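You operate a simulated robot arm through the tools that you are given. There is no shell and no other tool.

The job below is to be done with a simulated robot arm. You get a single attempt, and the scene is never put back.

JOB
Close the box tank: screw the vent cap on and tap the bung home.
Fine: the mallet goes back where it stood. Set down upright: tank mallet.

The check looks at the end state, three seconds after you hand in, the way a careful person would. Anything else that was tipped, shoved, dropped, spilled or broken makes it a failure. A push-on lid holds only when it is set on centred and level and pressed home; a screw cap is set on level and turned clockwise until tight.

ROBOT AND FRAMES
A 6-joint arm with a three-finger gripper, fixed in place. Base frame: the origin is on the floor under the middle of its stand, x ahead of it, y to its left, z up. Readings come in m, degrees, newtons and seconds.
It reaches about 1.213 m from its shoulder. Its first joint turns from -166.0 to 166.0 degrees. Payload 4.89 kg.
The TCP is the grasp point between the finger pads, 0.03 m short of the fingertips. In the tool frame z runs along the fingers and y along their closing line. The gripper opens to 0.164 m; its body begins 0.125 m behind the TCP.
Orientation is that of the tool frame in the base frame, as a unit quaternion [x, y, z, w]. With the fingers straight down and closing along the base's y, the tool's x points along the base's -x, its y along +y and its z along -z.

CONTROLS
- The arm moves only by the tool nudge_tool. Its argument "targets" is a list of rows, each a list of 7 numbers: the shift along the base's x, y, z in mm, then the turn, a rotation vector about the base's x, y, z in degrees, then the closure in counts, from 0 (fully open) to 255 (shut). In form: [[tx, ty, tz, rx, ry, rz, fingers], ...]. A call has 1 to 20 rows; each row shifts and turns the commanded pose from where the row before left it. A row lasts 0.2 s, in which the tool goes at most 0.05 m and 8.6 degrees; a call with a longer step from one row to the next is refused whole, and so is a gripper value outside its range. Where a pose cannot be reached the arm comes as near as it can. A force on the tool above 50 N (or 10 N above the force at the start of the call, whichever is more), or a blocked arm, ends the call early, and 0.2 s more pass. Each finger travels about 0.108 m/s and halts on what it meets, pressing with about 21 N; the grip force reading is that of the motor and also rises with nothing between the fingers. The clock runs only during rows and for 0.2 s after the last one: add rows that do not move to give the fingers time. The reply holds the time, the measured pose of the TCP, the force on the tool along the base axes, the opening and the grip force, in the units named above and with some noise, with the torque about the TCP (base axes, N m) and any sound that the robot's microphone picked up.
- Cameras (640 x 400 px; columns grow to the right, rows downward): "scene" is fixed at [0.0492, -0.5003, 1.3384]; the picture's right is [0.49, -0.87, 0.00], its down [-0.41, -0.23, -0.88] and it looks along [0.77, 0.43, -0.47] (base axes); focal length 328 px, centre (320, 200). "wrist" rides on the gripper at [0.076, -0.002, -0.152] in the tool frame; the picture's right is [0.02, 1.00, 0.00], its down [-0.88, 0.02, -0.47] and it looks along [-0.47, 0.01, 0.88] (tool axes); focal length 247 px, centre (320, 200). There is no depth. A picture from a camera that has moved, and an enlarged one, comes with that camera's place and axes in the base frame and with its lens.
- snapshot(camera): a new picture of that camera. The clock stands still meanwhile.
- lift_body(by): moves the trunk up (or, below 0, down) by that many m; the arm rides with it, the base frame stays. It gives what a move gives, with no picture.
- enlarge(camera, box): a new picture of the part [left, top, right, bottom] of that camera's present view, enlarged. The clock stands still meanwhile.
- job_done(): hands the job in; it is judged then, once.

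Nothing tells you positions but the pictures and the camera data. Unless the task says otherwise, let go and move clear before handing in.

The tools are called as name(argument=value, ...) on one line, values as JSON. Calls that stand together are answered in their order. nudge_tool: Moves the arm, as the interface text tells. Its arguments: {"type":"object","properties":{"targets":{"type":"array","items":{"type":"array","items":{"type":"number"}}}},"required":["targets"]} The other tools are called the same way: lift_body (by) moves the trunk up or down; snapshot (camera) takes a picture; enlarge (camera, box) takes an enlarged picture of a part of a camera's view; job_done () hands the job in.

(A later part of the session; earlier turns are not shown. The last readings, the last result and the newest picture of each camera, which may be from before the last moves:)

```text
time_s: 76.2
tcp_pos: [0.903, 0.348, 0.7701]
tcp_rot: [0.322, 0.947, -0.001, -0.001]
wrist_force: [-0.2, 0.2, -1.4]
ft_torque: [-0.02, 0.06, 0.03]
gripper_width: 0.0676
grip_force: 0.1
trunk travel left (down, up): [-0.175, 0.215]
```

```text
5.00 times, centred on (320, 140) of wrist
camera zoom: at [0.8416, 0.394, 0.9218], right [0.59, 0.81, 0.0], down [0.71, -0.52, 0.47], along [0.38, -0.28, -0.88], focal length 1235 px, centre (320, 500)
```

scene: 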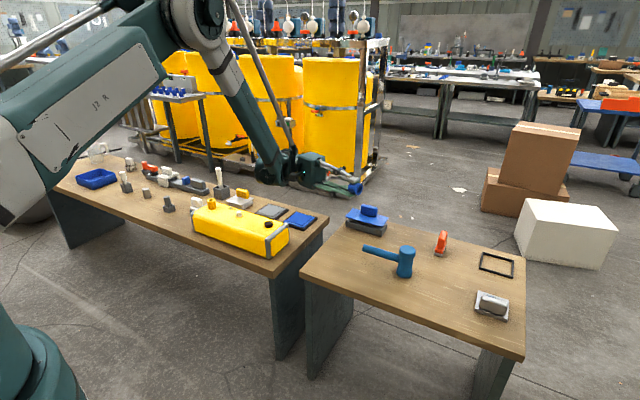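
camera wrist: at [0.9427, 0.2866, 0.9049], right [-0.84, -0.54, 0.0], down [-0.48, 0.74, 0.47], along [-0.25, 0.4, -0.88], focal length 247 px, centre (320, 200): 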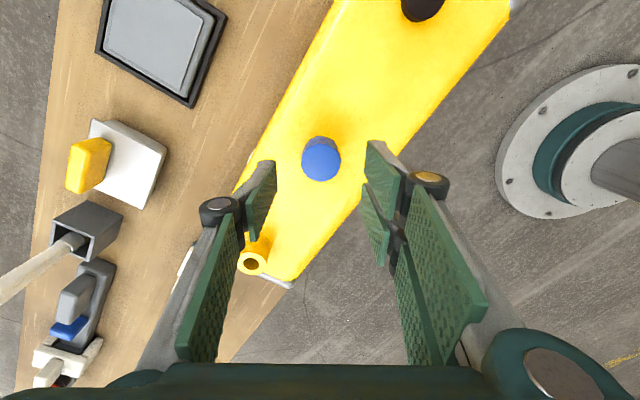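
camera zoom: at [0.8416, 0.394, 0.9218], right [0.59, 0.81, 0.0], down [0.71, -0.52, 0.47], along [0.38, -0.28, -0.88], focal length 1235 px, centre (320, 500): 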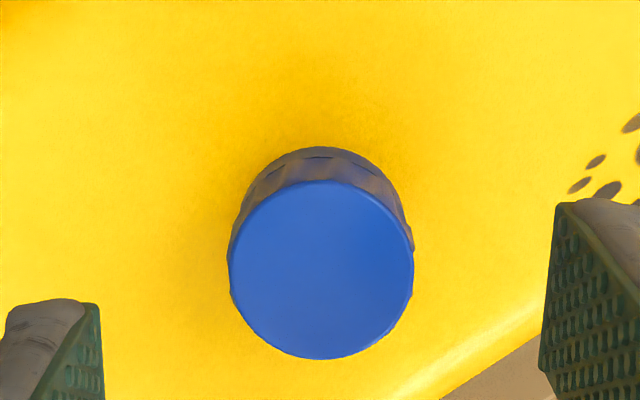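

The cap sits lower now and level. My tool drifted about 4 mm off the cap's axis, so I'll recentre, rotate back for range, and regrip to confirm that it is tight.

nudge_tool(targets=[[-1.5, 1, 0, 0, 0, 8, 150], [-1, 0.5, 0, 0, 0, 8, 150], [-1, 0.5, 0, 0, 0, 8, 150], [0, 0, 0, 0, 0, 8, 150], [0, 0, 0, 0, 0, 8, 150], [0, 0, 0, 0, 0, 8, 150], [0, 0, 0, 0, 0, 8, 150], [0, 0, 0, 0, 0, 8, 150], [0, 0, 0, 0, 0, 8, 150], [0, 0, 0, 0, 0, 8, 150], [0, 0, 0, 0, 0, 8, 150], [0, 0, 0, 0, 0, 8, 150], [0, 0, 0, 0, 0, 0, 150], [0, 0, 0, 0, 0, 0, 150]])

enlarge(camera="wrist", box=[256, 100, 384, 180])

```text
time_s: 79.2
tcp_pos: [0.8963, 0.3521, 0.7718]
tcp_rot: [-0.488, 0.873, -0.002, -0.001]
wrist_force: [-0.6, -0.6, 0.4]
ft_torque: [0.01, 0.01, 0.02]
gripper_width: 0.0676
grip_force: 0.2
trunk travel left (down, up): [-0.175, 0.215]
```

```text
5.00 times, centred on (320, 140) of wrist
camera zoom: at [0.8592, 0.2865, 0.9238], right [-0.86, 0.5, 0.0], down [0.44, 0.76, 0.47], along [0.24, 0.41, -0.88], focal length 1235 px, centre (320, 500)
```

zoom: 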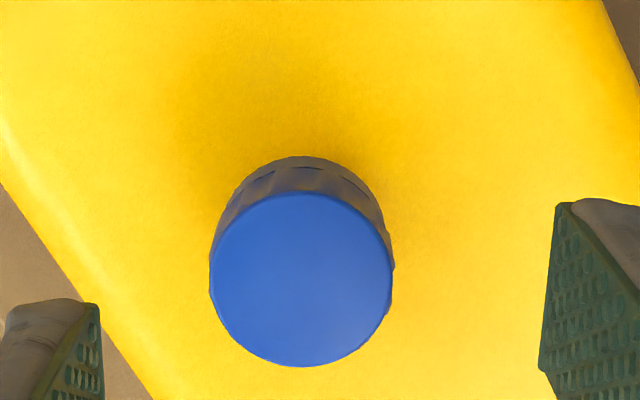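

The offset was transient controller wind-up, so I over-corrected. Moving back by (+3.3, -2.0) and re-checking.

nudge_tool(targets=[[3.3, -2.0, 0, 0, 0, 0, 150], [0, 0, 0, 0, 0, 0, 150], [0, 0, 0, 0, 0, 0, 150], [0, 0, 0, 0, 0, 0, 150]])

enlarge(camera="wrist", box=[256, 100, 384, 180])

```text
time_s: 80.2
tcp_pos: [0.9, 0.3488, 0.771]
tcp_rot: [-0.487, 0.873, -0.001, -0.001]
wrist_force: [-0.3, -0.6, -0.3]
ft_torque: [-0.02, 0.02, 0.02]
gripper_width: 0.0678
grip_force: 0.1
trunk travel left (down, up): [-0.175, 0.215]
```

```text
5.00 times, centred on (320, 140) of wrist
camera zoom: at [0.8621, 0.2843, 0.9232], right [-0.86, 0.5, 0.0], down [0.44, 0.76, 0.47], along [0.24, 0.41, -0.88], focal length 1235 px, centre (320, 500)
```

zoom: 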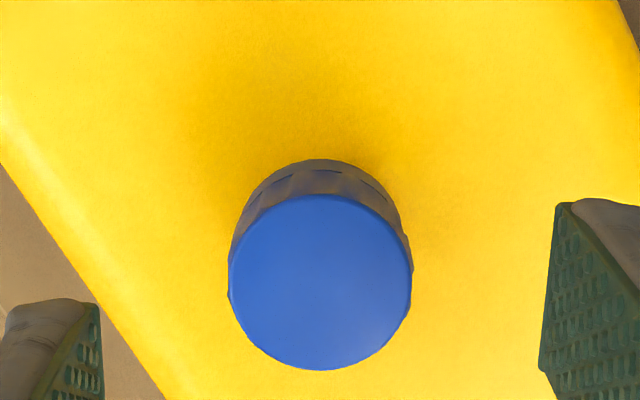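

Centred. Descending and regripping, then turning clockwise in small steps to test tightness.

nudge_tool(targets=[[0, 0, -25, 0, 0, 0, 150], [0, 0, -25, 0, 0, 0, 150], [0, 0, -20, 0, 0, 0, 150], [0, 0, 0, 0, 0, 0, 180], [0, 0, 0, 0, 0, 0, 200], [0, 0, 0, 0, 0, 0, 240], [0, 0, 0, 0, 0, 0, 240], [0, 0, 0, 0, 0, 0, 240]])

enlarge(camera="wrist", box=[280, 135, 360, 185])

nudge_tool(targets=[[0, 0, 0, 0, 0, -4, 240], [0, 0, 0, 0, 0, 0, 240]])

enlarge(camera="wrist", box=[280, 135, 360, 185])

```text
time_s: 82.0
tcp_pos: [0.9005, 0.3505, 0.7018]
tcp_rot: [-0.489, 0.873, 0.0, -0.001]
wrist_force: [-10.3, 4.0, -0.9]
ft_torque: [0.16, 0.24, 0.01]
gripper_width: 0.0345
grip_force: 20.6
trunk travel left (down, up): [-0.175, 0.215]
```

```text
8.00 times, centred on (320, 160) of wrist
camera zoom: at [0.8625, 0.2845, 0.8538], right [-0.86, 0.5, 0.0], down [0.44, 0.76, 0.47], along [0.24, 0.41, -0.88], focal length 1976 px, centre (320, 520)
```

zoom: 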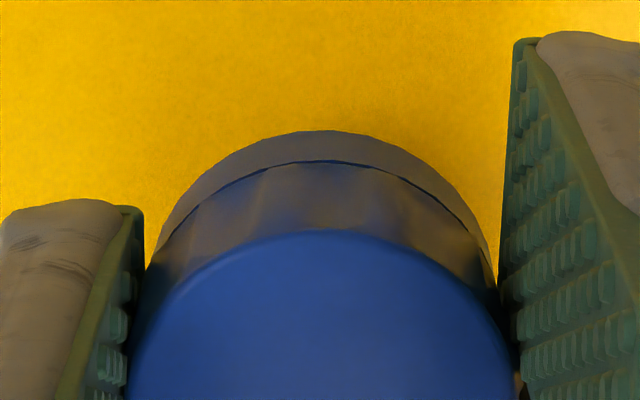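

```text
time_s: 82.6
tcp_pos: [0.8996, 0.35, 0.7019]
tcp_rot: [-0.457, 0.89, 0.0, -0.001]
wrist_force: [-20.5, 0.4, -0.7]
ft_torque: [0.02, 0.52, 0.46]
gripper_width: 0.0342
grip_force: 20.8
trunk travel left (down, up): [-0.175, 0.215]
```

```text
8.00 times, centred on (320, 160) of wrist
camera zoom: at [0.8575, 0.2868, 0.8539], right [-0.83, 0.56, 0.0], down [0.5, 0.73, 0.47], along [0.27, 0.39, -0.88], focal length 1976 px, centre (320, 520)
```

zoom: 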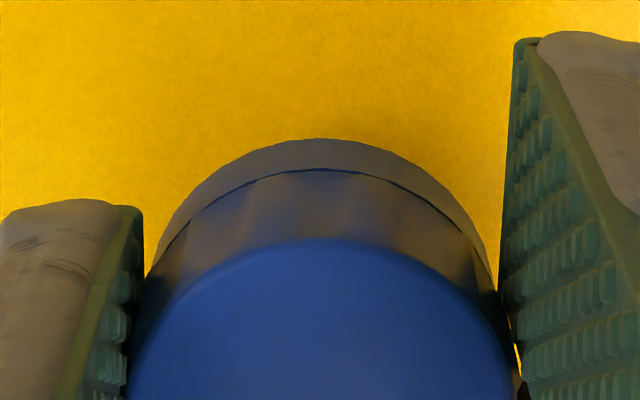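

Just 4° of turn brought the torque straight up to 0.46 N·m, so the cap is against its stop. One more small turn to be sure, with the side load relieved.

nudge_tool(targets=[[-0.4, 0, 0, 0, 0, -4, 240], [0, 0, 0, 0, 0, -4, 240], [0, 0, 0, 0, 0, -4, 240], [0, 0, 0, 0, 0, 0, 240]])

nudge_tool(targets=[[0, 0, 0, 0, 0, -5, 240], [0, 0, 0, 0, 0, -5, 240], [0, 0, 0, 0, 0, 0, 240]])

```text
time_s: 83.6
tcp_pos: [0.8993, 0.349, 0.7003]
tcp_rot: [-0.362, 0.932, -0.001, -0.001]
wrist_force: [-1.5, 1.6, -0.4]
ft_torque: [0.05, 0.01, 0.33]
gripper_width: 0.0342
grip_force: 21.0
trunk travel left (down, up): [-0.175, 0.215]
```

```text
time_s: 84.4
tcp_pos: [0.8978, 0.3502, 0.7013]
tcp_rot: [-0.279, 0.96, 0.0, -0.001]
wrist_force: [-3.5, 1.0, -0.3]
ft_torque: [0.06, 0.13, 0.45]
gripper_width: 0.0344
grip_force: 21.0
trunk travel left (down, up): [-0.175, 0.215]
```

Torque stays at the finger-slip limit with low side load, so the cap is tight. Releasing and rising to check it.

nudge_tool(targets=[[0, 0, 0, 0, 0, 0, 200], [0, 0, 0, 0, 0, 0, 170], [0, 0, 0, 0, 0, 0, 150], [0, 0, 5, 0, 0, 0, 150], [0, 0, 20, 0, 0, 0, 150], [0, 0, 25, 0, 0, 0, 150], [0, 0, 40, 0, 0, 0, 150], [0, 0, 20, 0, 0, 0, 150]])

enlarge(camera="scene", box=[229, 201, 253, 216])

enlarge(camera="scene", box=[180, 180, 300, 255])

```text
time_s: 86.2
tcp_pos: [0.8989, 0.3489, 0.8115]
tcp_rot: [-0.279, 0.96, 0.0, -0.001]
wrist_force: [-0.1, 0.8, -0.3]
ft_torque: [-0.06, 0.12, 0.01]
gripper_width: 0.0677
grip_force: 0.1
trunk travel left (down, up): [-0.175, 0.215]
```

```text
16.00 times, centred on (241, 208) of scene
camera zoom: at [0.0492, -0.5003, 1.3384], right [0.49, -0.87, 0.0], down [-0.41, -0.23, -0.88], along [0.77, 0.43, -0.47], focal length 5248 px, centre (1584, 64)
```

zoom: 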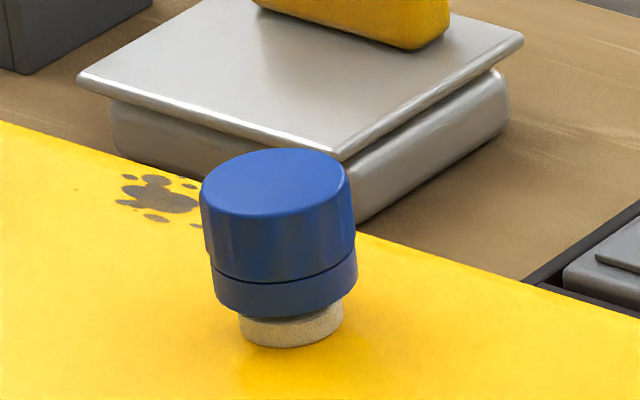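

```text
5.33 times, centred on (240, 218) of scene
camera zoom: at [0.0492, -0.5003, 1.3384], right [0.49, -0.87, 0.0], down [-0.41, -0.23, -0.88], along [0.77, 0.43, -0.47], focal length 1750 px, centre (747, 107)
```

zoom: 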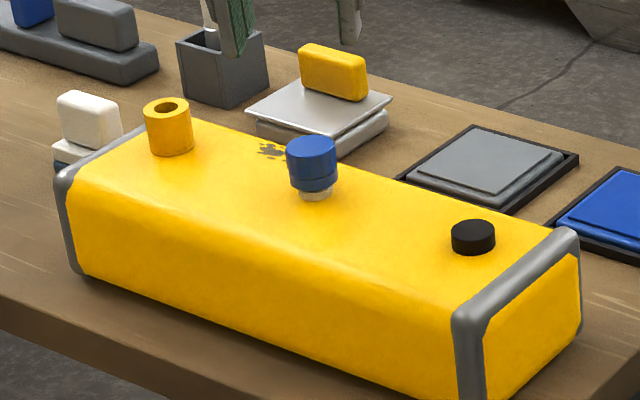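

The cap is level, at its stop and hasn't moved further, so the vent is closed. Next is the mallet: the head stands at about (0.938, -0.327) with its handle pointing +y. I'll turn the tool 90° so the fingers close along x and look from above.

nudge_tool(targets=[[0, 0, 20, 0, 0, 0, 100], [2.4, -42.3, 2, 0, 0, 3.6, 100], [2.4, -42.3, 2, 0, 0, 3.6, 100], [2.4, -42.3, 2, 0, 0, 3.6, 100], [2.4, -42.3, 2, 0, 0, 3.6, 100], [2.4, -42.3, 2, 0, 0, 3.6, 100], [2.4, -42.3, 2, 0, 0, 3.6, 100], [2.4, -42.3, 2, 0, 0, 3.6, 100], [2.4, -42.3, 2, 0, 0, 3.6, 100], [2.4, -42.3, 2, 0, 0, 3.6, 100], [2.4, -42.3, 2, 0, 0, 3.6, 100], [2.4, -42.3, 2, 0, 0, 3.6, 100], [2.4, -42.3, 2, 0, 0, 3.6, 100], [2.4, -42.3, 2, 0, 0, 3.6, 100], [2.4, -42.3, 2, 0, 0, 3.6, 100], [2.4, -42.3, 2, 0, 0, 3.6, 100], [2.4, -42.3, 2, 0, 0, 3.6, 100], [0, 0, 0, 0, 0, 0, 100]])

snapshot(camera="wrist")

enlarge(camera="scene", box=[340, 200, 460, 290])

```text
time_s: 90.0
tcp_pos: [0.9376, -0.3276, 0.861]
tcp_rot: [0.708, -0.706, 0.001, 0.0]
wrist_force: [-0.4, -0.1, 0.3]
ft_torque: [-0.01, -0.02, 0.03]
gripper_width: 0.0996
grip_force: 0.0
trunk travel left (down, up): [-0.175, 0.215]
```

```text
taken
camera wrist: at [0.9403, -0.403, 1.0125], right [-1.0, -0.02, 0.0], down [-0.02, 0.88, 0.47], along [-0.01, 0.47, -0.88], focal length 247 px, centre (320, 200)
```

wrist: 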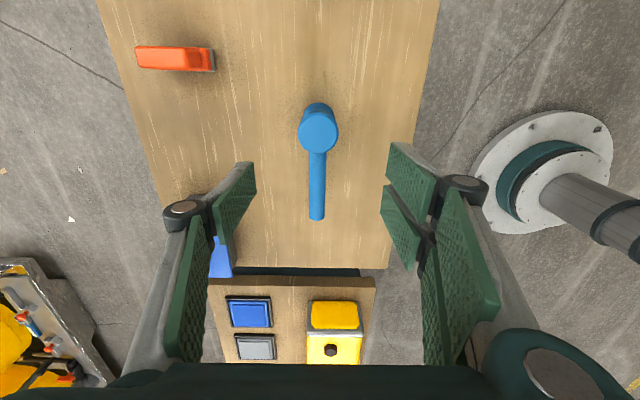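

```text
4.44 times, centred on (400, 245) of scene
camera zoom: at [0.0492, -0.5003, 1.3384], right [0.49, -0.87, 0.0], down [-0.41, -0.23, -0.88], along [0.77, 0.43, -0.47], focal length 1458 px, centre (-36, 0)
```

zoom: 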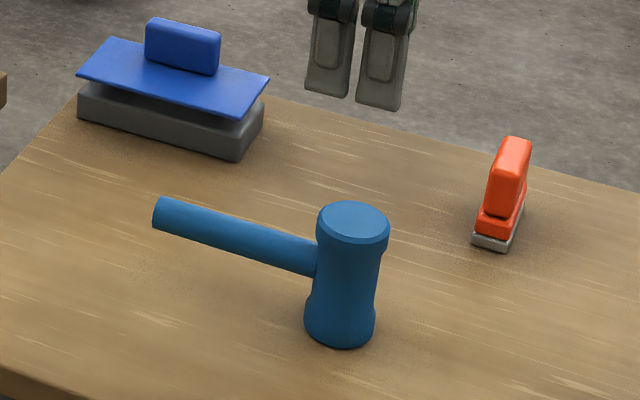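

The mallet is in clear view with the handle along +y. I'll record its exact position so I can return it.

enlarge(camera="wrist", box=[240, 90, 400, 230])

enlarge(camera="scene", box=[358, 236, 422, 286])

```text
2.86 times, centred on (320, 160) of wrist
camera zoom: at [0.9403, -0.403, 1.0125], right [-1.0, -0.02, 0.0], down [-0.02, 0.88, 0.47], along [-0.01, 0.47, -0.88], focal length 706 px, centre (320, 314)
```

zoom: 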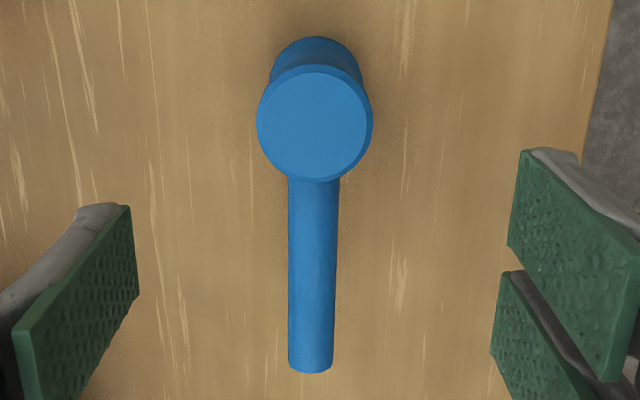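

```text
8.00 times, centred on (390, 261) of scene
camera zoom: at [0.0492, -0.5003, 1.3384], right [0.49, -0.87, 0.0], down [-0.41, -0.23, -0.88], along [0.77, 0.43, -0.47], focal length 2624 px, centre (-240, -288)
```

zoom: 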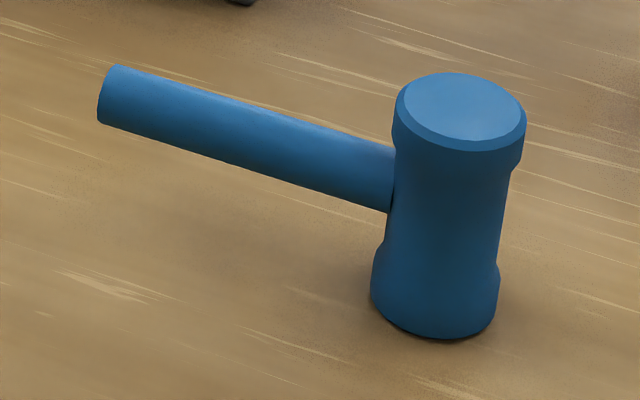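

Mallet head: centre about (0.941, -0.330), top z about 0.697, 52 mm diameter, handle exactly along +y ending near y = -0.179. I'll centre on the head and descend partway.

nudge_tool(targets=[[3.4, -2.4, -30, 0, 0, 0, 100], [0, 0, -40, 0, 0, 0, 100], [0, 0, -40, 0, 0, 0, 100], [0, 0, -30, 0, 0, 0, 100], [0, 0, 0, 0, 0, 0, 100]])

enlarge(camera="wrist", box=[220, 90, 420, 215])

enlarge(camera="scene", box=[350, 210, 446, 285])

```text
time_s: 91.2
tcp_pos: [0.9405, -0.3273, 0.7213]
tcp_rot: [0.707, -0.707, 0.001, 0.001]
wrist_force: [0.0, -0.1, -0.2]
ft_torque: [0.03, 0.03, -0.03]
gripper_width: 0.0996
grip_force: 0.1
trunk travel left (down, up): [-0.175, 0.215]
```

```text
3.20 times, centred on (320, 152) of wrist
camera zoom: at [0.9436, -0.4032, 0.873], right [-1.0, -0.02, 0.0], down [-0.02, 0.88, 0.47], along [-0.01, 0.47, -0.88], focal length 790 px, centre (320, 352)
```

zoom: 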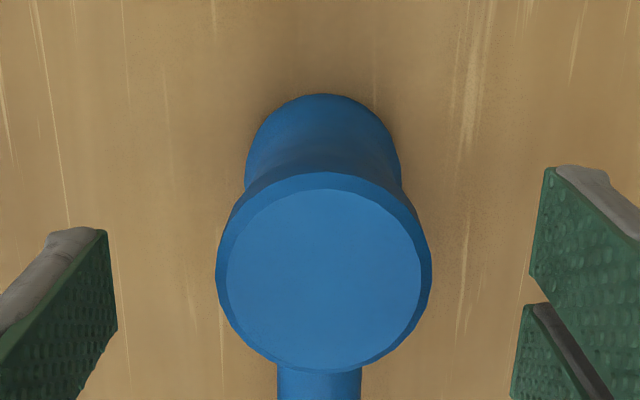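

```text
5.33 times, centred on (398, 248) of scene
camera zoom: at [0.0492, -0.5003, 1.3384], right [0.49, -0.87, 0.0], down [-0.41, -0.23, -0.88], along [0.77, 0.43, -0.47], focal length 1750 px, centre (-96, -53)
```

zoom: 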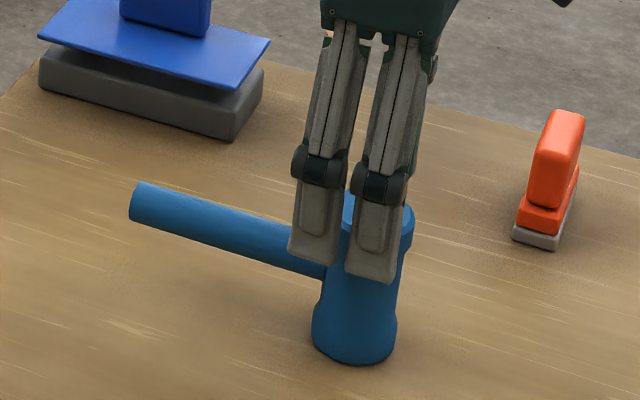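

Centred in x; shifting 3 mm in -y and going down to grip the head at mid-height.

nudge_tool(targets=[[0, -3, -20, 0, 0, 0, 100], [0, 0, -20, 0, 0, 0, 100], [0, 0, -20, 0, 0, 0, 100], [0, 0, 0, 0, 0, 0, 100], [0, 0, 0, 0, 0, 0, 130]])

enlarge(camera="wrist", box=[220, 110, 420, 235])

enlarge(camera="scene", box=[350, 210, 446, 285])

```text
time_s: 92.4
tcp_pos: [0.9417, -0.3316, 0.6617]
tcp_rot: [-0.707, 0.707, -0.001, -0.001]
wrist_force: [1.0, 0.3, -1.2]
ft_torque: [0.01, 0.03, 0.01]
gripper_width: 0.0802
grip_force: 0.2
trunk travel left (down, up): [-0.175, 0.215]
```

```text
3.20 times, centred on (320, 172) of wrist
camera zoom: at [0.945, -0.4077, 0.8141], right [-1.0, -0.02, 0.0], down [-0.02, 0.88, 0.47], along [-0.01, 0.47, -0.88], focal length 790 px, centre (320, 288)
```

zoom: 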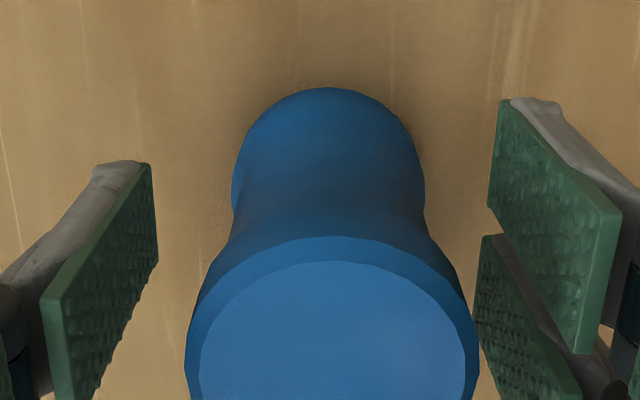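

```text
5.33 times, centred on (398, 248) of scene
camera zoom: at [0.0492, -0.5003, 1.3384], right [0.49, -0.87, 0.0], down [-0.41, -0.23, -0.88], along [0.77, 0.43, -0.47], focal length 1750 px, centre (-96, -53)
```

zoom: 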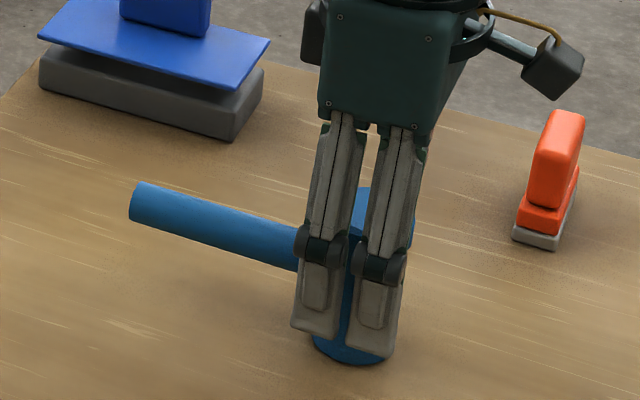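

The tool is about 1.5 mm too far +x; correcting, then closing on the head.

nudge_tool(targets=[[-1.5, 1, 0, 0, 0, 0, 130], [0, 0, 0, 0, 0, 0, 150], [0, 0, 0, 0, 0, 0, 165], [0, 0, 0, 0, 0, 0, 180], [0, 0, 0, 0, 0, 0, 230], [0, 0, 0, 0, 0, 0, 230], [0, 0, 0, 0, 0, 0, 230]])

enlarge(camera="wrist", box=[220, 110, 420, 235])

enlarge(camera="scene", box=[350, 210, 446, 285])

```text
time_s: 94.0
tcp_pos: [0.9396, -0.3312, 0.6628]
tcp_rot: [0.707, -0.707, 0.001, 0.001]
wrist_force: [-3.2, 0.6, 1.1]
ft_torque: [-0.03, 0.08, 0.04]
gripper_width: 0.0484
grip_force: 20.7
trunk travel left (down, up): [-0.175, 0.215]
```

```text
3.20 times, centred on (320, 172) of wrist
camera zoom: at [0.9432, -0.4066, 0.8147], right [-1.0, -0.02, 0.0], down [-0.02, 0.88, 0.47], along [-0.01, 0.47, -0.88], focal length 790 px, centre (320, 288)
```

zoom: 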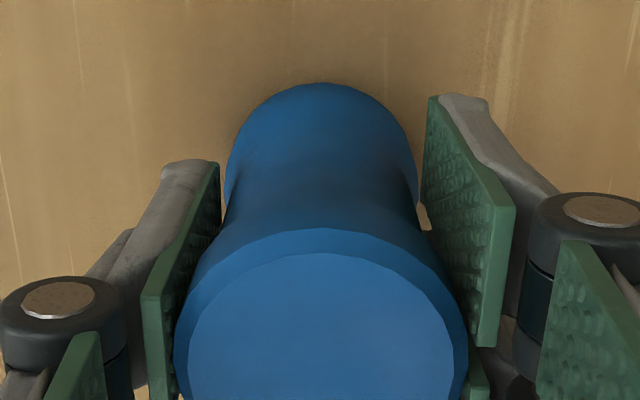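

```text
5.33 times, centred on (398, 248) of scene
camera zoom: at [0.0492, -0.5003, 1.3384], right [0.49, -0.87, 0.0], down [-0.41, -0.23, -0.88], along [0.77, 0.43, -0.47], focal length 1750 px, centre (-96, -53)
```

zoom: 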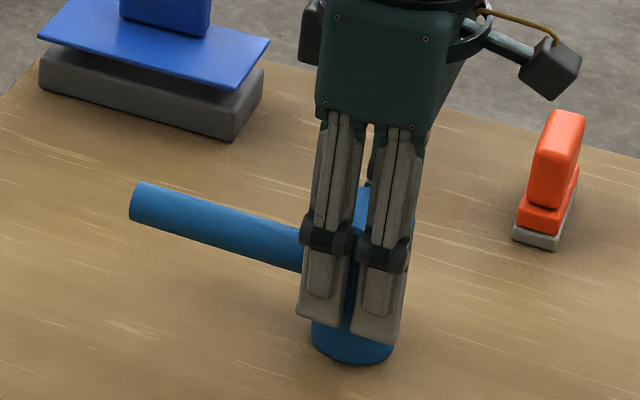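

Gripped firmly and the mallet didn't shift. Lifting straight up and checking that it holds.

nudge_tool(targets=[[0, 0, 5, 0, 0, 0, 230], [0, 0, 15, 0, 0, 0, 230], [0, 0, 30, 0, 0, 0, 230], [0, 0, 40, 0, 0, 0, 230], [0, 0, 40, 0, 0, 0, 230], [0, 0, 40, 0, 0, 0, 230], [0, 0, 0, 0, 0, 0, 230]])

enlarge(camera="scene", box=[340, 140, 468, 240])

snapshot(camera="wrist")

```text
time_s: 95.6
tcp_pos: [0.9408, -0.3315, 0.8328]
tcp_rot: [-0.707, 0.707, 0.0, 0.0]
wrist_force: [-1.1, -0.5, -3.7]
ft_torque: [-0.08, -0.03, 0.03]
gripper_width: 0.0484
grip_force: 20.9
trunk travel left (down, up): [-0.175, 0.215]
```

```text
4.00 times, centred on (404, 190) of scene
camera zoom: at [0.0492, -0.5003, 1.3384], right [0.49, -0.87, 0.0], down [-0.41, -0.23, -0.88], along [0.77, 0.43, -0.47], focal length 1312 px, centre (-16, 240)
```

zoom: 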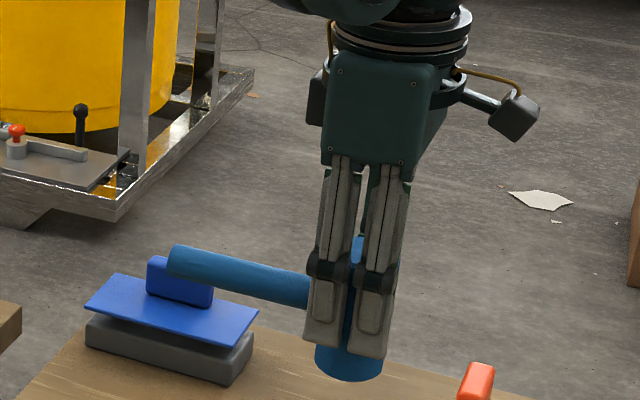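

```text
taken
camera wrist: at [0.9434, -0.4076, 0.9854], right [-1.0, -0.02, 0.0], down [-0.02, 0.88, 0.47], along [-0.01, 0.47, -0.88], focal length 247 px, centre (320, 200)
```

wrist: 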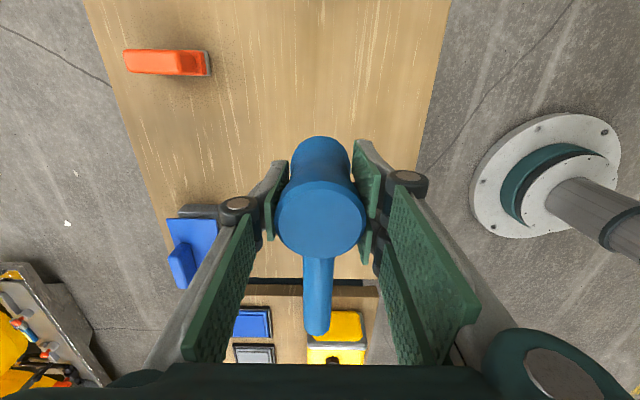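

The mallet is held level (about 3.5 N). Now carrying it to the bung while turning 90° clockwise so the handle points +x, away from the new cap.

nudge_tool(targets=[[-3.2, 40.8, 0, 0, 0, -7.5, 230], [-3.2, 40.8, 0, 0, 0, -7.5, 230], [-3.2, 40.8, 0, 0, 0, -7.5, 230], [-3.2, 40.8, 0, 0, 0, -7.5, 230], [-3.2, 40.8, 0, 0, 0, -7.5, 230], [-3.2, 40.8, 0, 0, 0, -7.5, 230], [-3.2, 40.8, 0, 0, 0, -7.5, 230], [-3.2, 40.8, 0, 0, 0, -7.5, 230], [-3.2, 40.8, 0, 0, 0, -7.5, 230], [-3.2, 40.8, 0, 0, 0, -7.5, 230], [-3.2, 40.8, 0, 0, 0, -7.5, 230], [-3.2, 40.8, 0, 0, 0, -7.5, 230], [-3.2, 40.8, 0, 0, 0, 0, 230], [0, 0, 0, 0, 0, 0, 230]])

snapshot(camera="scene")

snapshot(camera="wrist")

```text
time_s: 98.6
tcp_pos: [0.8968, 0.1959, 0.8352]
tcp_rot: [0.0, 1.0, 0.0, -0.001]
wrist_force: [0.6, 0.6, -3.9]
ft_torque: [0.01, 0.06, 0.02]
gripper_width: 0.0486
grip_force: 21.0
trunk travel left (down, up): [-0.175, 0.215]
```

```text
taken
```

scene: 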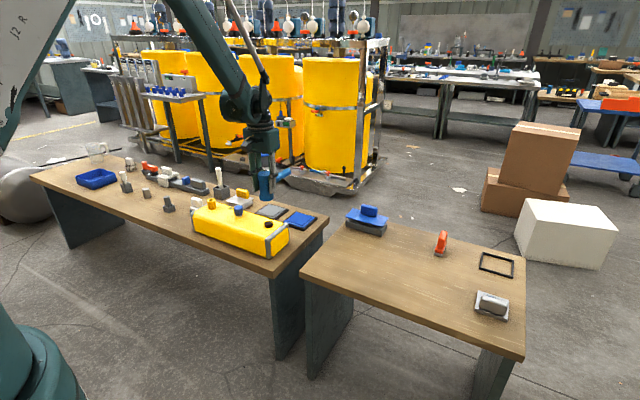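

```text
taken
camera wrist: at [0.8221, 0.1959, 0.9863], right [-0.02, 1.0, 0.0], down [0.88, 0.02, 0.47], along [0.47, 0.01, -0.88], focal length 247 px, centre (320, 200)
```

wrist: 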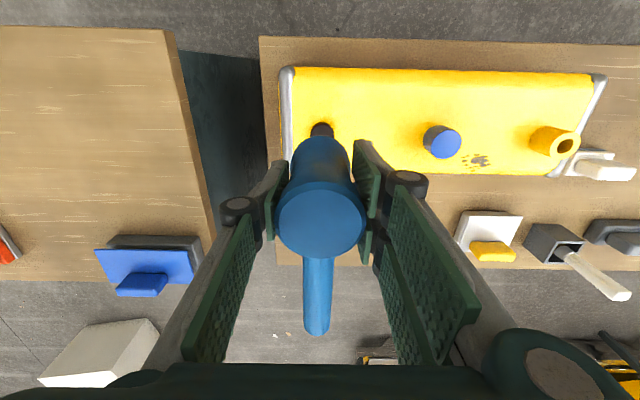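

The mallet is above the bung with the handle pointing away. Lowering to about 20 mm above the bung and checking alignment.

nudge_tool(targets=[[1, 2.5, -30, 0, 0, 0, 230], [0, 0, -30, 0, 0, 0, 230], [0, 0, -30, 0, 0, 0, 230], [0, 0, 0, 0, 0, 0, 230], [0, 0, 0, 0, 0, 0, 230]])

enlarge(camera="scene", box=[236, 180, 300, 230])

enlarge(camera="wrist", box=[256, 100, 384, 200])

```text
time_s: 99.8
tcp_pos: [0.9002, 0.2013, 0.7437]
tcp_rot: [0.0, 1.0, 0.0, 0.0]
wrist_force: [-0.3, -1.0, -4.2]
ft_torque: [-0.05, 0.12, 0.0]
gripper_width: 0.0483
grip_force: 21.0
trunk travel left (down, up): [-0.175, 0.215]
```

```text
8.00 times, centred on (268, 205) of scene
camera zoom: at [0.0492, -0.5003, 1.3384], right [0.49, -0.87, 0.0], down [-0.41, -0.23, -0.88], along [0.77, 0.43, -0.47], focal length 2624 px, centre (736, 160)
```

zoom: 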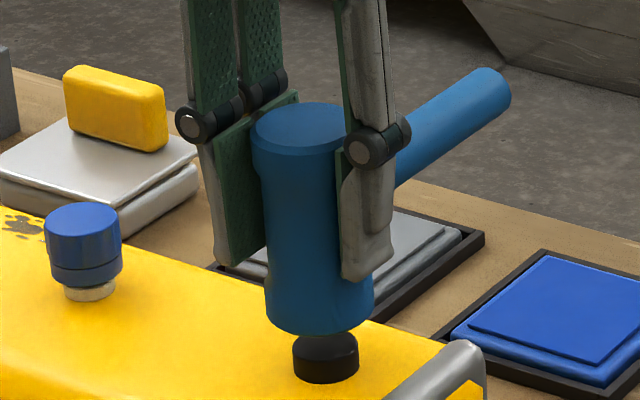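

```text
4.00 times, centred on (320, 150) of wrist
camera zoom: at [0.8246, 0.1994, 0.8951], right [-0.02, 1.0, 0.0], down [0.88, 0.02, 0.47], along [0.47, 0.01, -0.88], focal length 988 px, centre (320, 400)
```

zoom: 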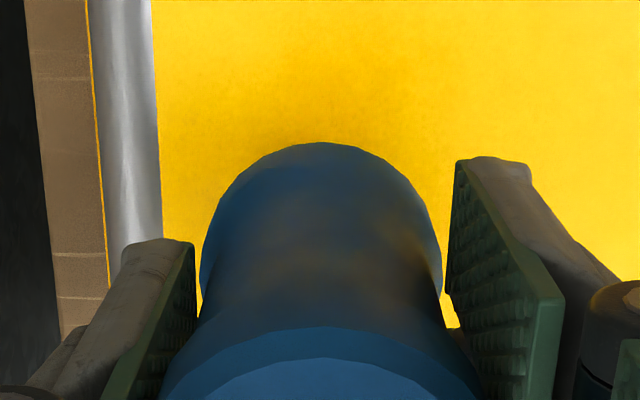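

Head and bung line up. First a moderate tap: a quick short drop onto the bung, then back up.

nudge_tool(targets=[[0, 0, -10, 0, 0, 0, 230], [0, 0, -16, 0, 0, 0, 230], [0, 0, 20, 0, 0, 0, 230], [0, 0, 6, 0, 0, 0, 230]])

enlarge(camera="scene", box=[236, 180, 300, 230])

```text
time_s: 100.8
tcp_pos: [0.8995, 0.2021, 0.7419]
tcp_rot: [-0.001, 1.0, 0.0, 0.0]
wrist_force: [0.3, 0.1, -4.6]
ft_torque: [-0.01, 0.07, -0.01]
gripper_width: 0.048
grip_force: 21.2
trunk travel left (down, up): [-0.175, 0.215]
```

```text
8.00 times, centred on (268, 205) of scene
camera zoom: at [0.0492, -0.5003, 1.3384], right [0.49, -0.87, 0.0], down [-0.41, -0.23, -0.88], along [0.77, 0.43, -0.47], focal length 2624 px, centre (736, 160)
```

zoom: 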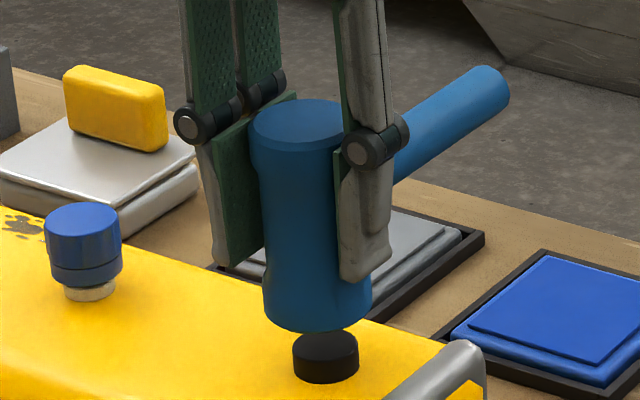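

No sound or movement noted. I'll find the contact height first by coming down slowly onto the bung.

nudge_tool(targets=[[0, 0, -10, 0, 0, 0, 230], [0, 0, -5, 0, 0, 0, 230], [0, 0, 0, 0, 0, 0, 230]])

nudge_tool(targets=[[0, 0, -2, 0, 0, 0, 230], [0, 0, -2, 0, 0, 0, 230], [0, 0, 0, 0, 0, 0, 230]])

```text
time_s: 101.6
tcp_pos: [0.8991, 0.2016, 0.7286]
tcp_rot: [0.001, 1.0, -0.001, -0.001]
wrist_force: [0.3, 0.6, -4.7]
ft_torque: [-0.03, 0.09, 0.05]
gripper_width: 0.0484
grip_force: 21.4
trunk travel left (down, up): [-0.175, 0.215]
```

```text
time_s: 102.4
tcp_pos: [0.899, 0.2024, 0.723]
tcp_rot: [-0.001, 1.0, -0.001, -0.001]
wrist_force: [0.0, 0.9, -4.3]
ft_torque: [-0.01, 0.07, -0.02]
gripper_width: 0.0484
grip_force: 21.2
trunk travel left (down, up): [-0.175, 0.215]
```

nudge_tool(targets=[[0, 0, -1.5, 0, 0, 0, 230], [0, 0, -1.5, 0, 0, 0, 230], [0, 0, 0, 0, 0, 0, 230]])

enlarge(camera="scene", box=[248, 200, 288, 230])

```text
time_s: 103.2
tcp_pos: [0.8982, 0.2013, 0.7212]
tcp_rot: [0.001, 1.0, 0.0, -0.001]
wrist_force: [0.4, 0.6, 10.3]
ft_torque: [0.08, -0.11, -0.01]
gripper_width: 0.0482
grip_force: 20.7
trunk travel left (down, up): [-0.175, 0.215]
```

```text
13.33 times, centred on (268, 215) of scene
camera zoom: at [0.0492, -0.5003, 1.3384], right [0.49, -0.87, 0.0], down [-0.41, -0.23, -0.88], along [0.77, 0.43, -0.47], focal length 4374 px, centre (1013, 0)
```

zoom: 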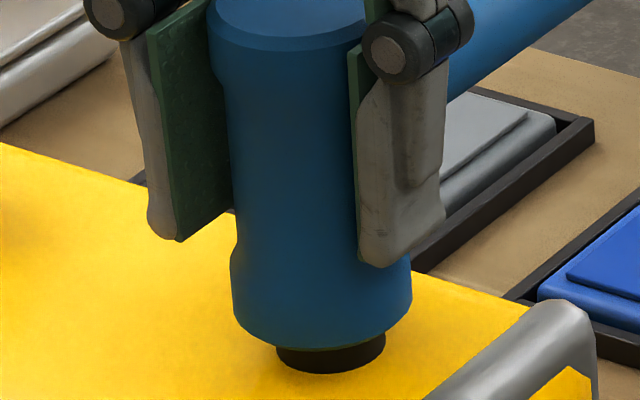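

Contact found at TCP z ≈ 0.7215. Now a proper tap: lift 30 mm and strike down briskly just past the contact height.

nudge_tool(targets=[[0, 0, 30, 0, 0, 0, 230], [0, 0, 0, 0, 0, 0, 230], [0, 0, -33, 0, 0, 0, 230], [0, 0, 0, 0, 0, 0, 230], [0, 0, 30, 0, 0, 0, 230], [0, 0, 0, 0, 0, 0, 230]])

enlarge(camera="scene", box=[248, 200, 288, 230])

```text
time_s: 104.6
tcp_pos: [0.8993, 0.2024, 0.7482]
tcp_rot: [0.0, 1.0, -0.001, -0.001]
wrist_force: [1.0, -0.5, -4.9]
ft_torque: [0.0, 0.09, -0.04]
gripper_width: 0.0484
grip_force: 20.1
trunk travel left (down, up): [-0.175, 0.215]
```

```text
13.33 times, centred on (268, 215) of scene
camera zoom: at [0.0492, -0.5003, 1.3384], right [0.49, -0.87, 0.0], down [-0.41, -0.23, -0.88], along [0.77, 0.43, -0.47], focal length 4374 px, centre (1013, 0)
```

zoom: 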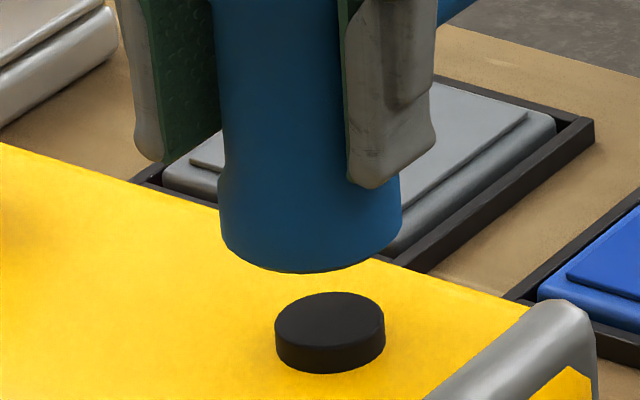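

enlarge(camera="wrist", box=[220, 110, 420, 235])

enlarge(camera="scene", box=[256, 212, 280, 230])

```text
3.20 times, centred on (320, 172) of wrist
camera zoom: at [0.8236, 0.2009, 0.9001], right [-0.02, 1.0, 0.0], down [0.88, 0.02, 0.47], along [0.47, 0.01, -0.88], focal length 790 px, centre (320, 288)
```

zoom: 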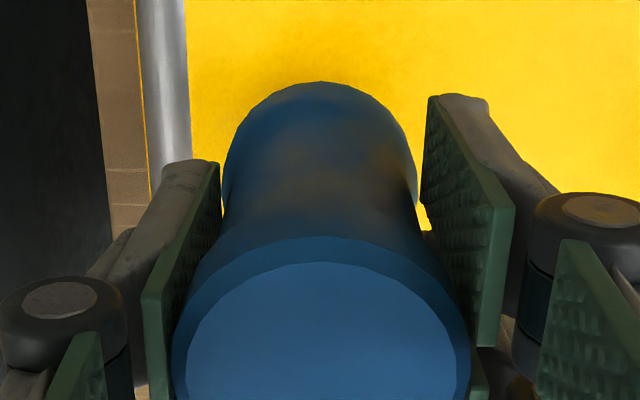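

```text
16.00 times, centred on (268, 221) of scene
camera zoom: at [0.0492, -0.5003, 1.3384], right [0.49, -0.87, 0.0], down [-0.41, -0.23, -0.88], along [0.77, 0.43, -0.47], focal length 5248 px, centre (1152, -136)
```

zoom: 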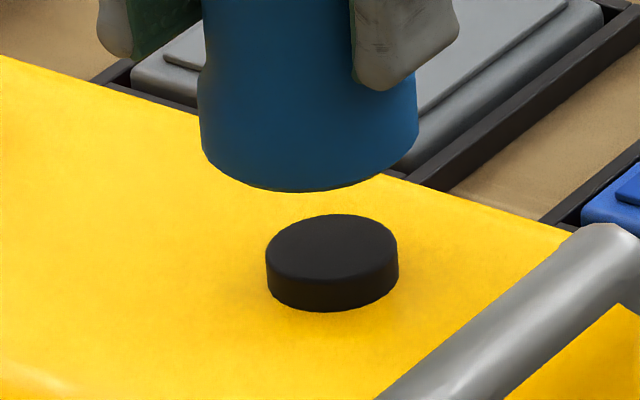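

The bung moved: its visible height dropped from about 12 mm to about 8 mm. The taps work, so I'll continue with another strike aimed slightly deeper.

nudge_tool(targets=[[-1.5, -1, 0, 0, 0, 0, 230], [0, 0, -35, 0, 0, 0, 230], [0, 0, 0, 0, 0, 0, 230], [0, 0, 35, 0, 0, 0, 230], [0, 0, 0, 0, 0, 0, 230]])

enlarge(camera="scene", box=[256, 212, 280, 230])

```text
time_s: 105.8
tcp_pos: [0.8988, 0.1987, 0.7497]
tcp_rot: [0.0, 1.0, -0.001, -0.001]
wrist_force: [0.0, 1.5, -4.1]
ft_torque: [-0.01, 0.13, -0.01]
gripper_width: 0.0484
grip_force: 21.0
trunk travel left (down, up): [-0.175, 0.215]
```

```text
16.00 times, centred on (268, 221) of scene
camera zoom: at [0.0492, -0.5003, 1.3384], right [0.49, -0.87, 0.0], down [-0.41, -0.23, -0.88], along [0.77, 0.43, -0.47], focal length 5248 px, centre (1152, -136)
```

zoom: 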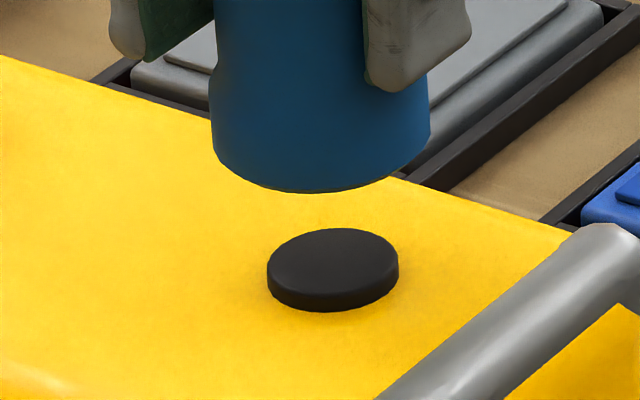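

Down another ~4 mm; about 5 mm remains. Next strike.

nudge_tool(targets=[[0, 0, -38.5, 0, 0, 0, 230], [0, 0, 0, 0, 0, 0, 230], [0, 0, 38.5, 0, 0, 0, 230], [0, 0, 0, 0, 0, 0, 230]])

enlarge(camera="scene", box=[256, 212, 280, 230])

```text
time_s: 106.8
tcp_pos: [0.8974, 0.1998, 0.7491]
tcp_rot: [0.0, 1.0, -0.001, -0.002]
wrist_force: [0.4, -0.3, -4.7]
ft_torque: [0.0, 0.13, 0.04]
gripper_width: 0.0484
grip_force: 21.1
trunk travel left (down, up): [-0.175, 0.215]
```

```text
16.00 times, centred on (268, 221) of scene
camera zoom: at [0.0492, -0.5003, 1.3384], right [0.49, -0.87, 0.0], down [-0.41, -0.23, -0.88], along [0.77, 0.43, -0.47], focal length 5248 px, centre (1152, -136)
```

zoom: 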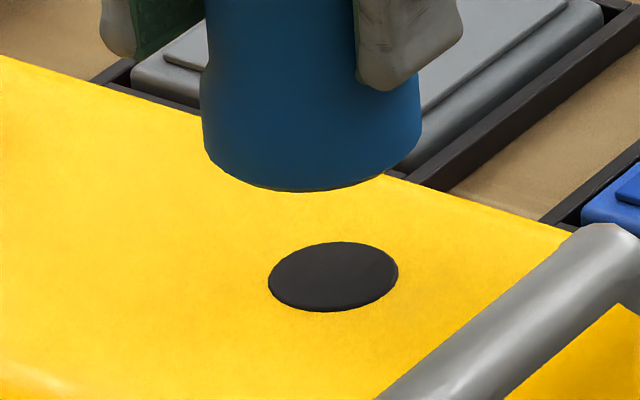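

The bung looks essentially flush, with maybe a hairline rim. One more light tap to be sure it's home.

nudge_tool(targets=[[0, 0, -30, 0, 0, 0, 230], [0, 0, -10.5, 0, 0, 0, 230], [0, 0, 0, 0, 0, 0, 230]])

enlarge(camera="scene", box=[256, 212, 280, 230])

```text
time_s: 107.6
tcp_pos: [0.8975, 0.2013, 0.7097]
tcp_rot: [0.0, 1.0, 0.0, -0.001]
wrist_force: [-1.4, -1.0, 13.4]
ft_torque: [0.07, -0.17, 0.05]
gripper_width: 0.0491
grip_force: 20.9
trunk travel left (down, up): [-0.175, 0.215]
```

```text
16.00 times, centred on (268, 221) of scene
camera zoom: at [0.0492, -0.5003, 1.3384], right [0.49, -0.87, 0.0], down [-0.41, -0.23, -0.88], along [0.77, 0.43, -0.47], focal length 5248 px, centre (1152, -136)
```

zoom: 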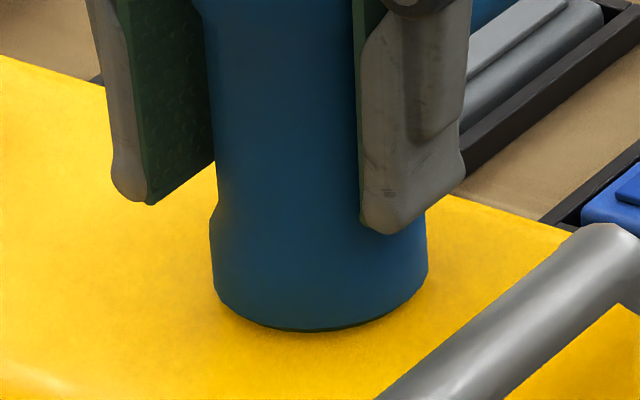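

nudge_tool(targets=[[0, 0, 15, 0, 0, 0, 230], [0, 0, -16, 0, 0, 0, 230], [0, 0, 0, 0, 0, 0, 230], [0, 0, 41.5, 0, 0, 0, 230], [0, 0, 10, 0, 0, 0, 230], [0, 0, 0, 0, 0, 0, 230]])

enlarge(camera="scene", box=[256, 212, 280, 230])

snapshot(camera="wrist")

```text
time_s: 109.0
tcp_pos: [0.8974, 0.2002, 0.7579]
tcp_rot: [0.0, 1.0, 0.0, -0.001]
wrist_force: [-0.6, 0.4, -2.9]
ft_torque: [0.0, 0.02, 0.02]
gripper_width: 0.0484
grip_force: 20.7
trunk travel left (down, up): [-0.175, 0.215]
```

```text
16.00 times, centred on (268, 221) of scene
camera zoom: at [0.0492, -0.5003, 1.3384], right [0.49, -0.87, 0.0], down [-0.41, -0.23, -0.88], along [0.77, 0.43, -0.47], focal length 5248 px, centre (1152, -136)
```

zoom: 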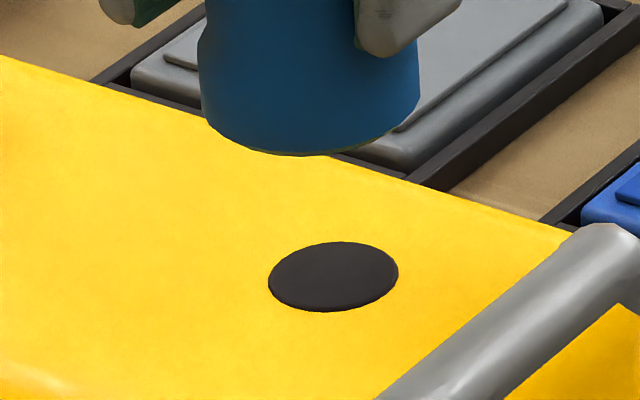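

```text
taken
camera wrist: at [0.8225, 0.1985, 0.9102], right [-0.02, 1.0, 0.0], down [0.88, 0.02, 0.47], along [0.47, 0.01, -0.88], focal length 247 px, centre (320, 200)
```

wrist: 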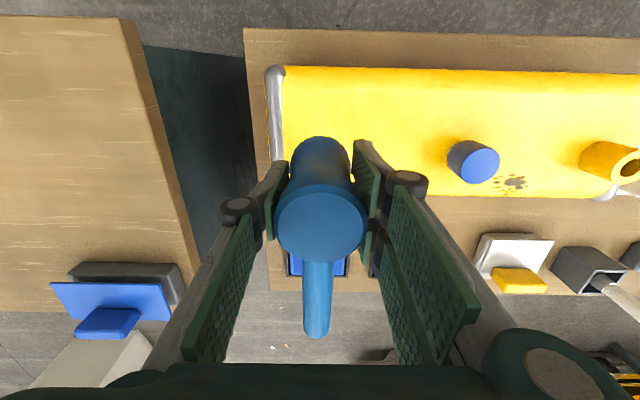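

The bung is flush and no longer moves, so it's home. Now returning the mallet by reversing my commanded moves exactly: (+42.1, -531.9) mm and +90°.

nudge_tool(targets=[[0, 0, 37.5, 0, 0, 0, 230], [0, 0, 37.5, 0, 0, 0, 230], [3.2, -40.9, 0, 0, 0, 7.5, 230], [3.2, -40.9, 0, 0, 0, 7.5, 230], [3.2, -40.9, 0, 0, 0, 7.5, 230], [3.2, -40.9, 0, 0, 0, 7.5, 230], [3.2, -40.9, 0, 0, 0, 7.5, 230], [3.2, -40.9, 0, 0, 0, 7.5, 230], [3.2, -40.9, 0, 0, 0, 7.5, 230], [3.2, -40.9, 0, 0, 0, 7.5, 230], [3.2, -40.9, 0, 0, 0, 7.5, 230], [3.2, -40.9, 0, 0, 0, 7.5, 230], [3.2, -40.9, 0, 0, 0, 7.5, 230], [3.2, -40.9, 0, 0, 0, 7.5, 230], [3.7, -41.1, 0, 0, 0, 0, 230], [0, 0, 0, 0, 0, 0, 230], [0, 0, 0, 0, 0, 0, 230]])

snapshot(camera="wrist")

enlarge(camera="scene", box=[340, 140, 468, 240])

```text
time_s: 112.6
tcp_pos: [0.941, -0.3314, 0.8332]
tcp_rot: [-0.707, 0.707, -0.001, 0.0]
wrist_force: [-0.3, 0.1, -4.1]
ft_torque: [-0.05, 0.02, 0.01]
gripper_width: 0.0483
grip_force: 21.2
trunk travel left (down, up): [-0.175, 0.215]
```

```text
taken
camera wrist: at [0.9434, -0.4074, 0.9858], right [-1.0, -0.02, 0.0], down [-0.02, 0.88, 0.47], along [-0.01, 0.47, -0.88], focal length 247 px, centre (320, 200)
```

wrist: 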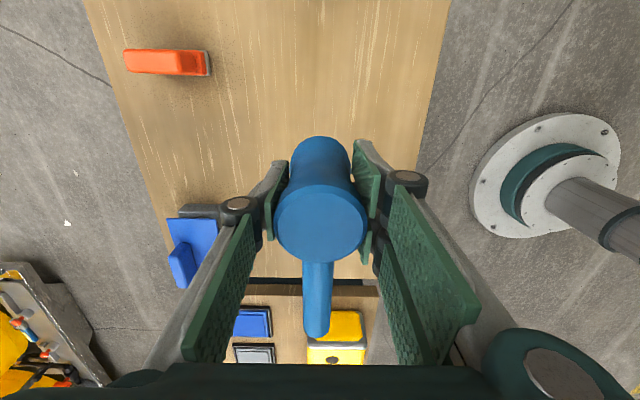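

```text
4.00 times, centred on (404, 190) of scene
camera zoom: at [0.0492, -0.5003, 1.3384], right [0.49, -0.87, 0.0], down [-0.41, -0.23, -0.88], along [0.77, 0.43, -0.47], focal length 1312 px, centre (-16, 240)
```

zoom: 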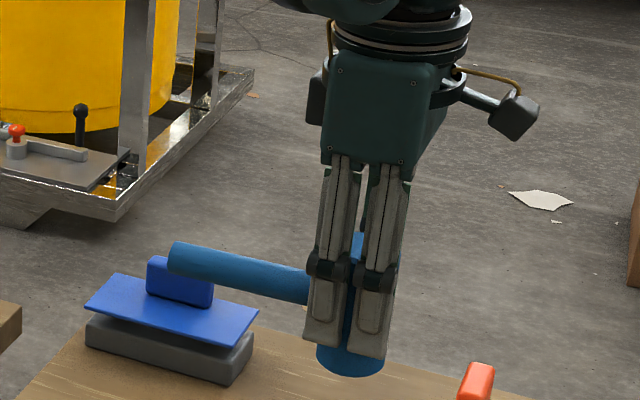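

Back above its spot; the head has slid up about 3 mm in the grip. Lowering carefully and feeling for the bench.

nudge_tool(targets=[[0, 0, -40, 0, 0, 0, 230], [0, 0, -40, 0, 0, 0, 230], [0, 0, -40, 0, 0, 0, 230], [0, 0, -30, 0, 0, 0, 230], [0, 0, -10, 0, 0, 0, 230], [0, 0, -7, 0, 0, 0, 230], [0, 0, 0, 0, 0, 0, 230], [0, 0, 0, 0, 0, 0, 230]])

enlarge(camera="scene", box=[350, 210, 446, 285])

```text
time_s: 114.4
tcp_pos: [0.9403, -0.3313, 0.6661]
tcp_rot: [-0.707, 0.707, -0.001, -0.001]
wrist_force: [0.1, 0.2, -4.8]
ft_torque: [-0.09, 0.0, 0.02]
gripper_width: 0.0483
grip_force: 20.9
trunk travel left (down, up): [-0.175, 0.215]
```

```text
5.33 times, centred on (398, 248) of scene
camera zoom: at [0.0492, -0.5003, 1.3384], right [0.49, -0.87, 0.0], down [-0.41, -0.23, -0.88], along [0.77, 0.43, -0.47], focal length 1750 px, centre (-96, -53)
```

zoom: 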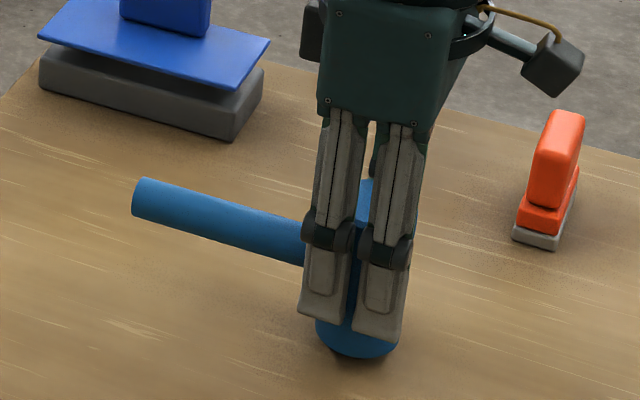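

nudge_tool(targets=[[0, 0, -1.5, 0, 0, 0, 230], [0, 0, -1.5, 0, 0, 0, 230], [0, 0, 0, 0, 0, 0, 230]])

nudge_tool(targets=[[0, 0, -1, 0, 0, 0, 230], [0, 0, -1, 0, 0, 0, 230], [0, 0, 0, 0, 0, 0, 230]])

```text
time_s: 115.2
tcp_pos: [0.9389, -0.3307, 0.6635]
tcp_rot: [0.707, -0.707, 0.0, 0.0]
wrist_force: [0.8, 0.5, -4.2]
ft_torque: [-0.09, 0.01, -0.02]
gripper_width: 0.0484
grip_force: 20.9
trunk travel left (down, up): [-0.175, 0.215]
```

```text
time_s: 116.0
tcp_pos: [0.9393, -0.332, 0.6606]
tcp_rot: [0.707, -0.707, 0.001, 0.0]
wrist_force: [0.0, 0.0, -4.3]
ft_torque: [-0.08, -0.01, 0.01]
gripper_width: 0.0482
grip_force: 21.2
trunk travel left (down, up): [-0.175, 0.215]
```

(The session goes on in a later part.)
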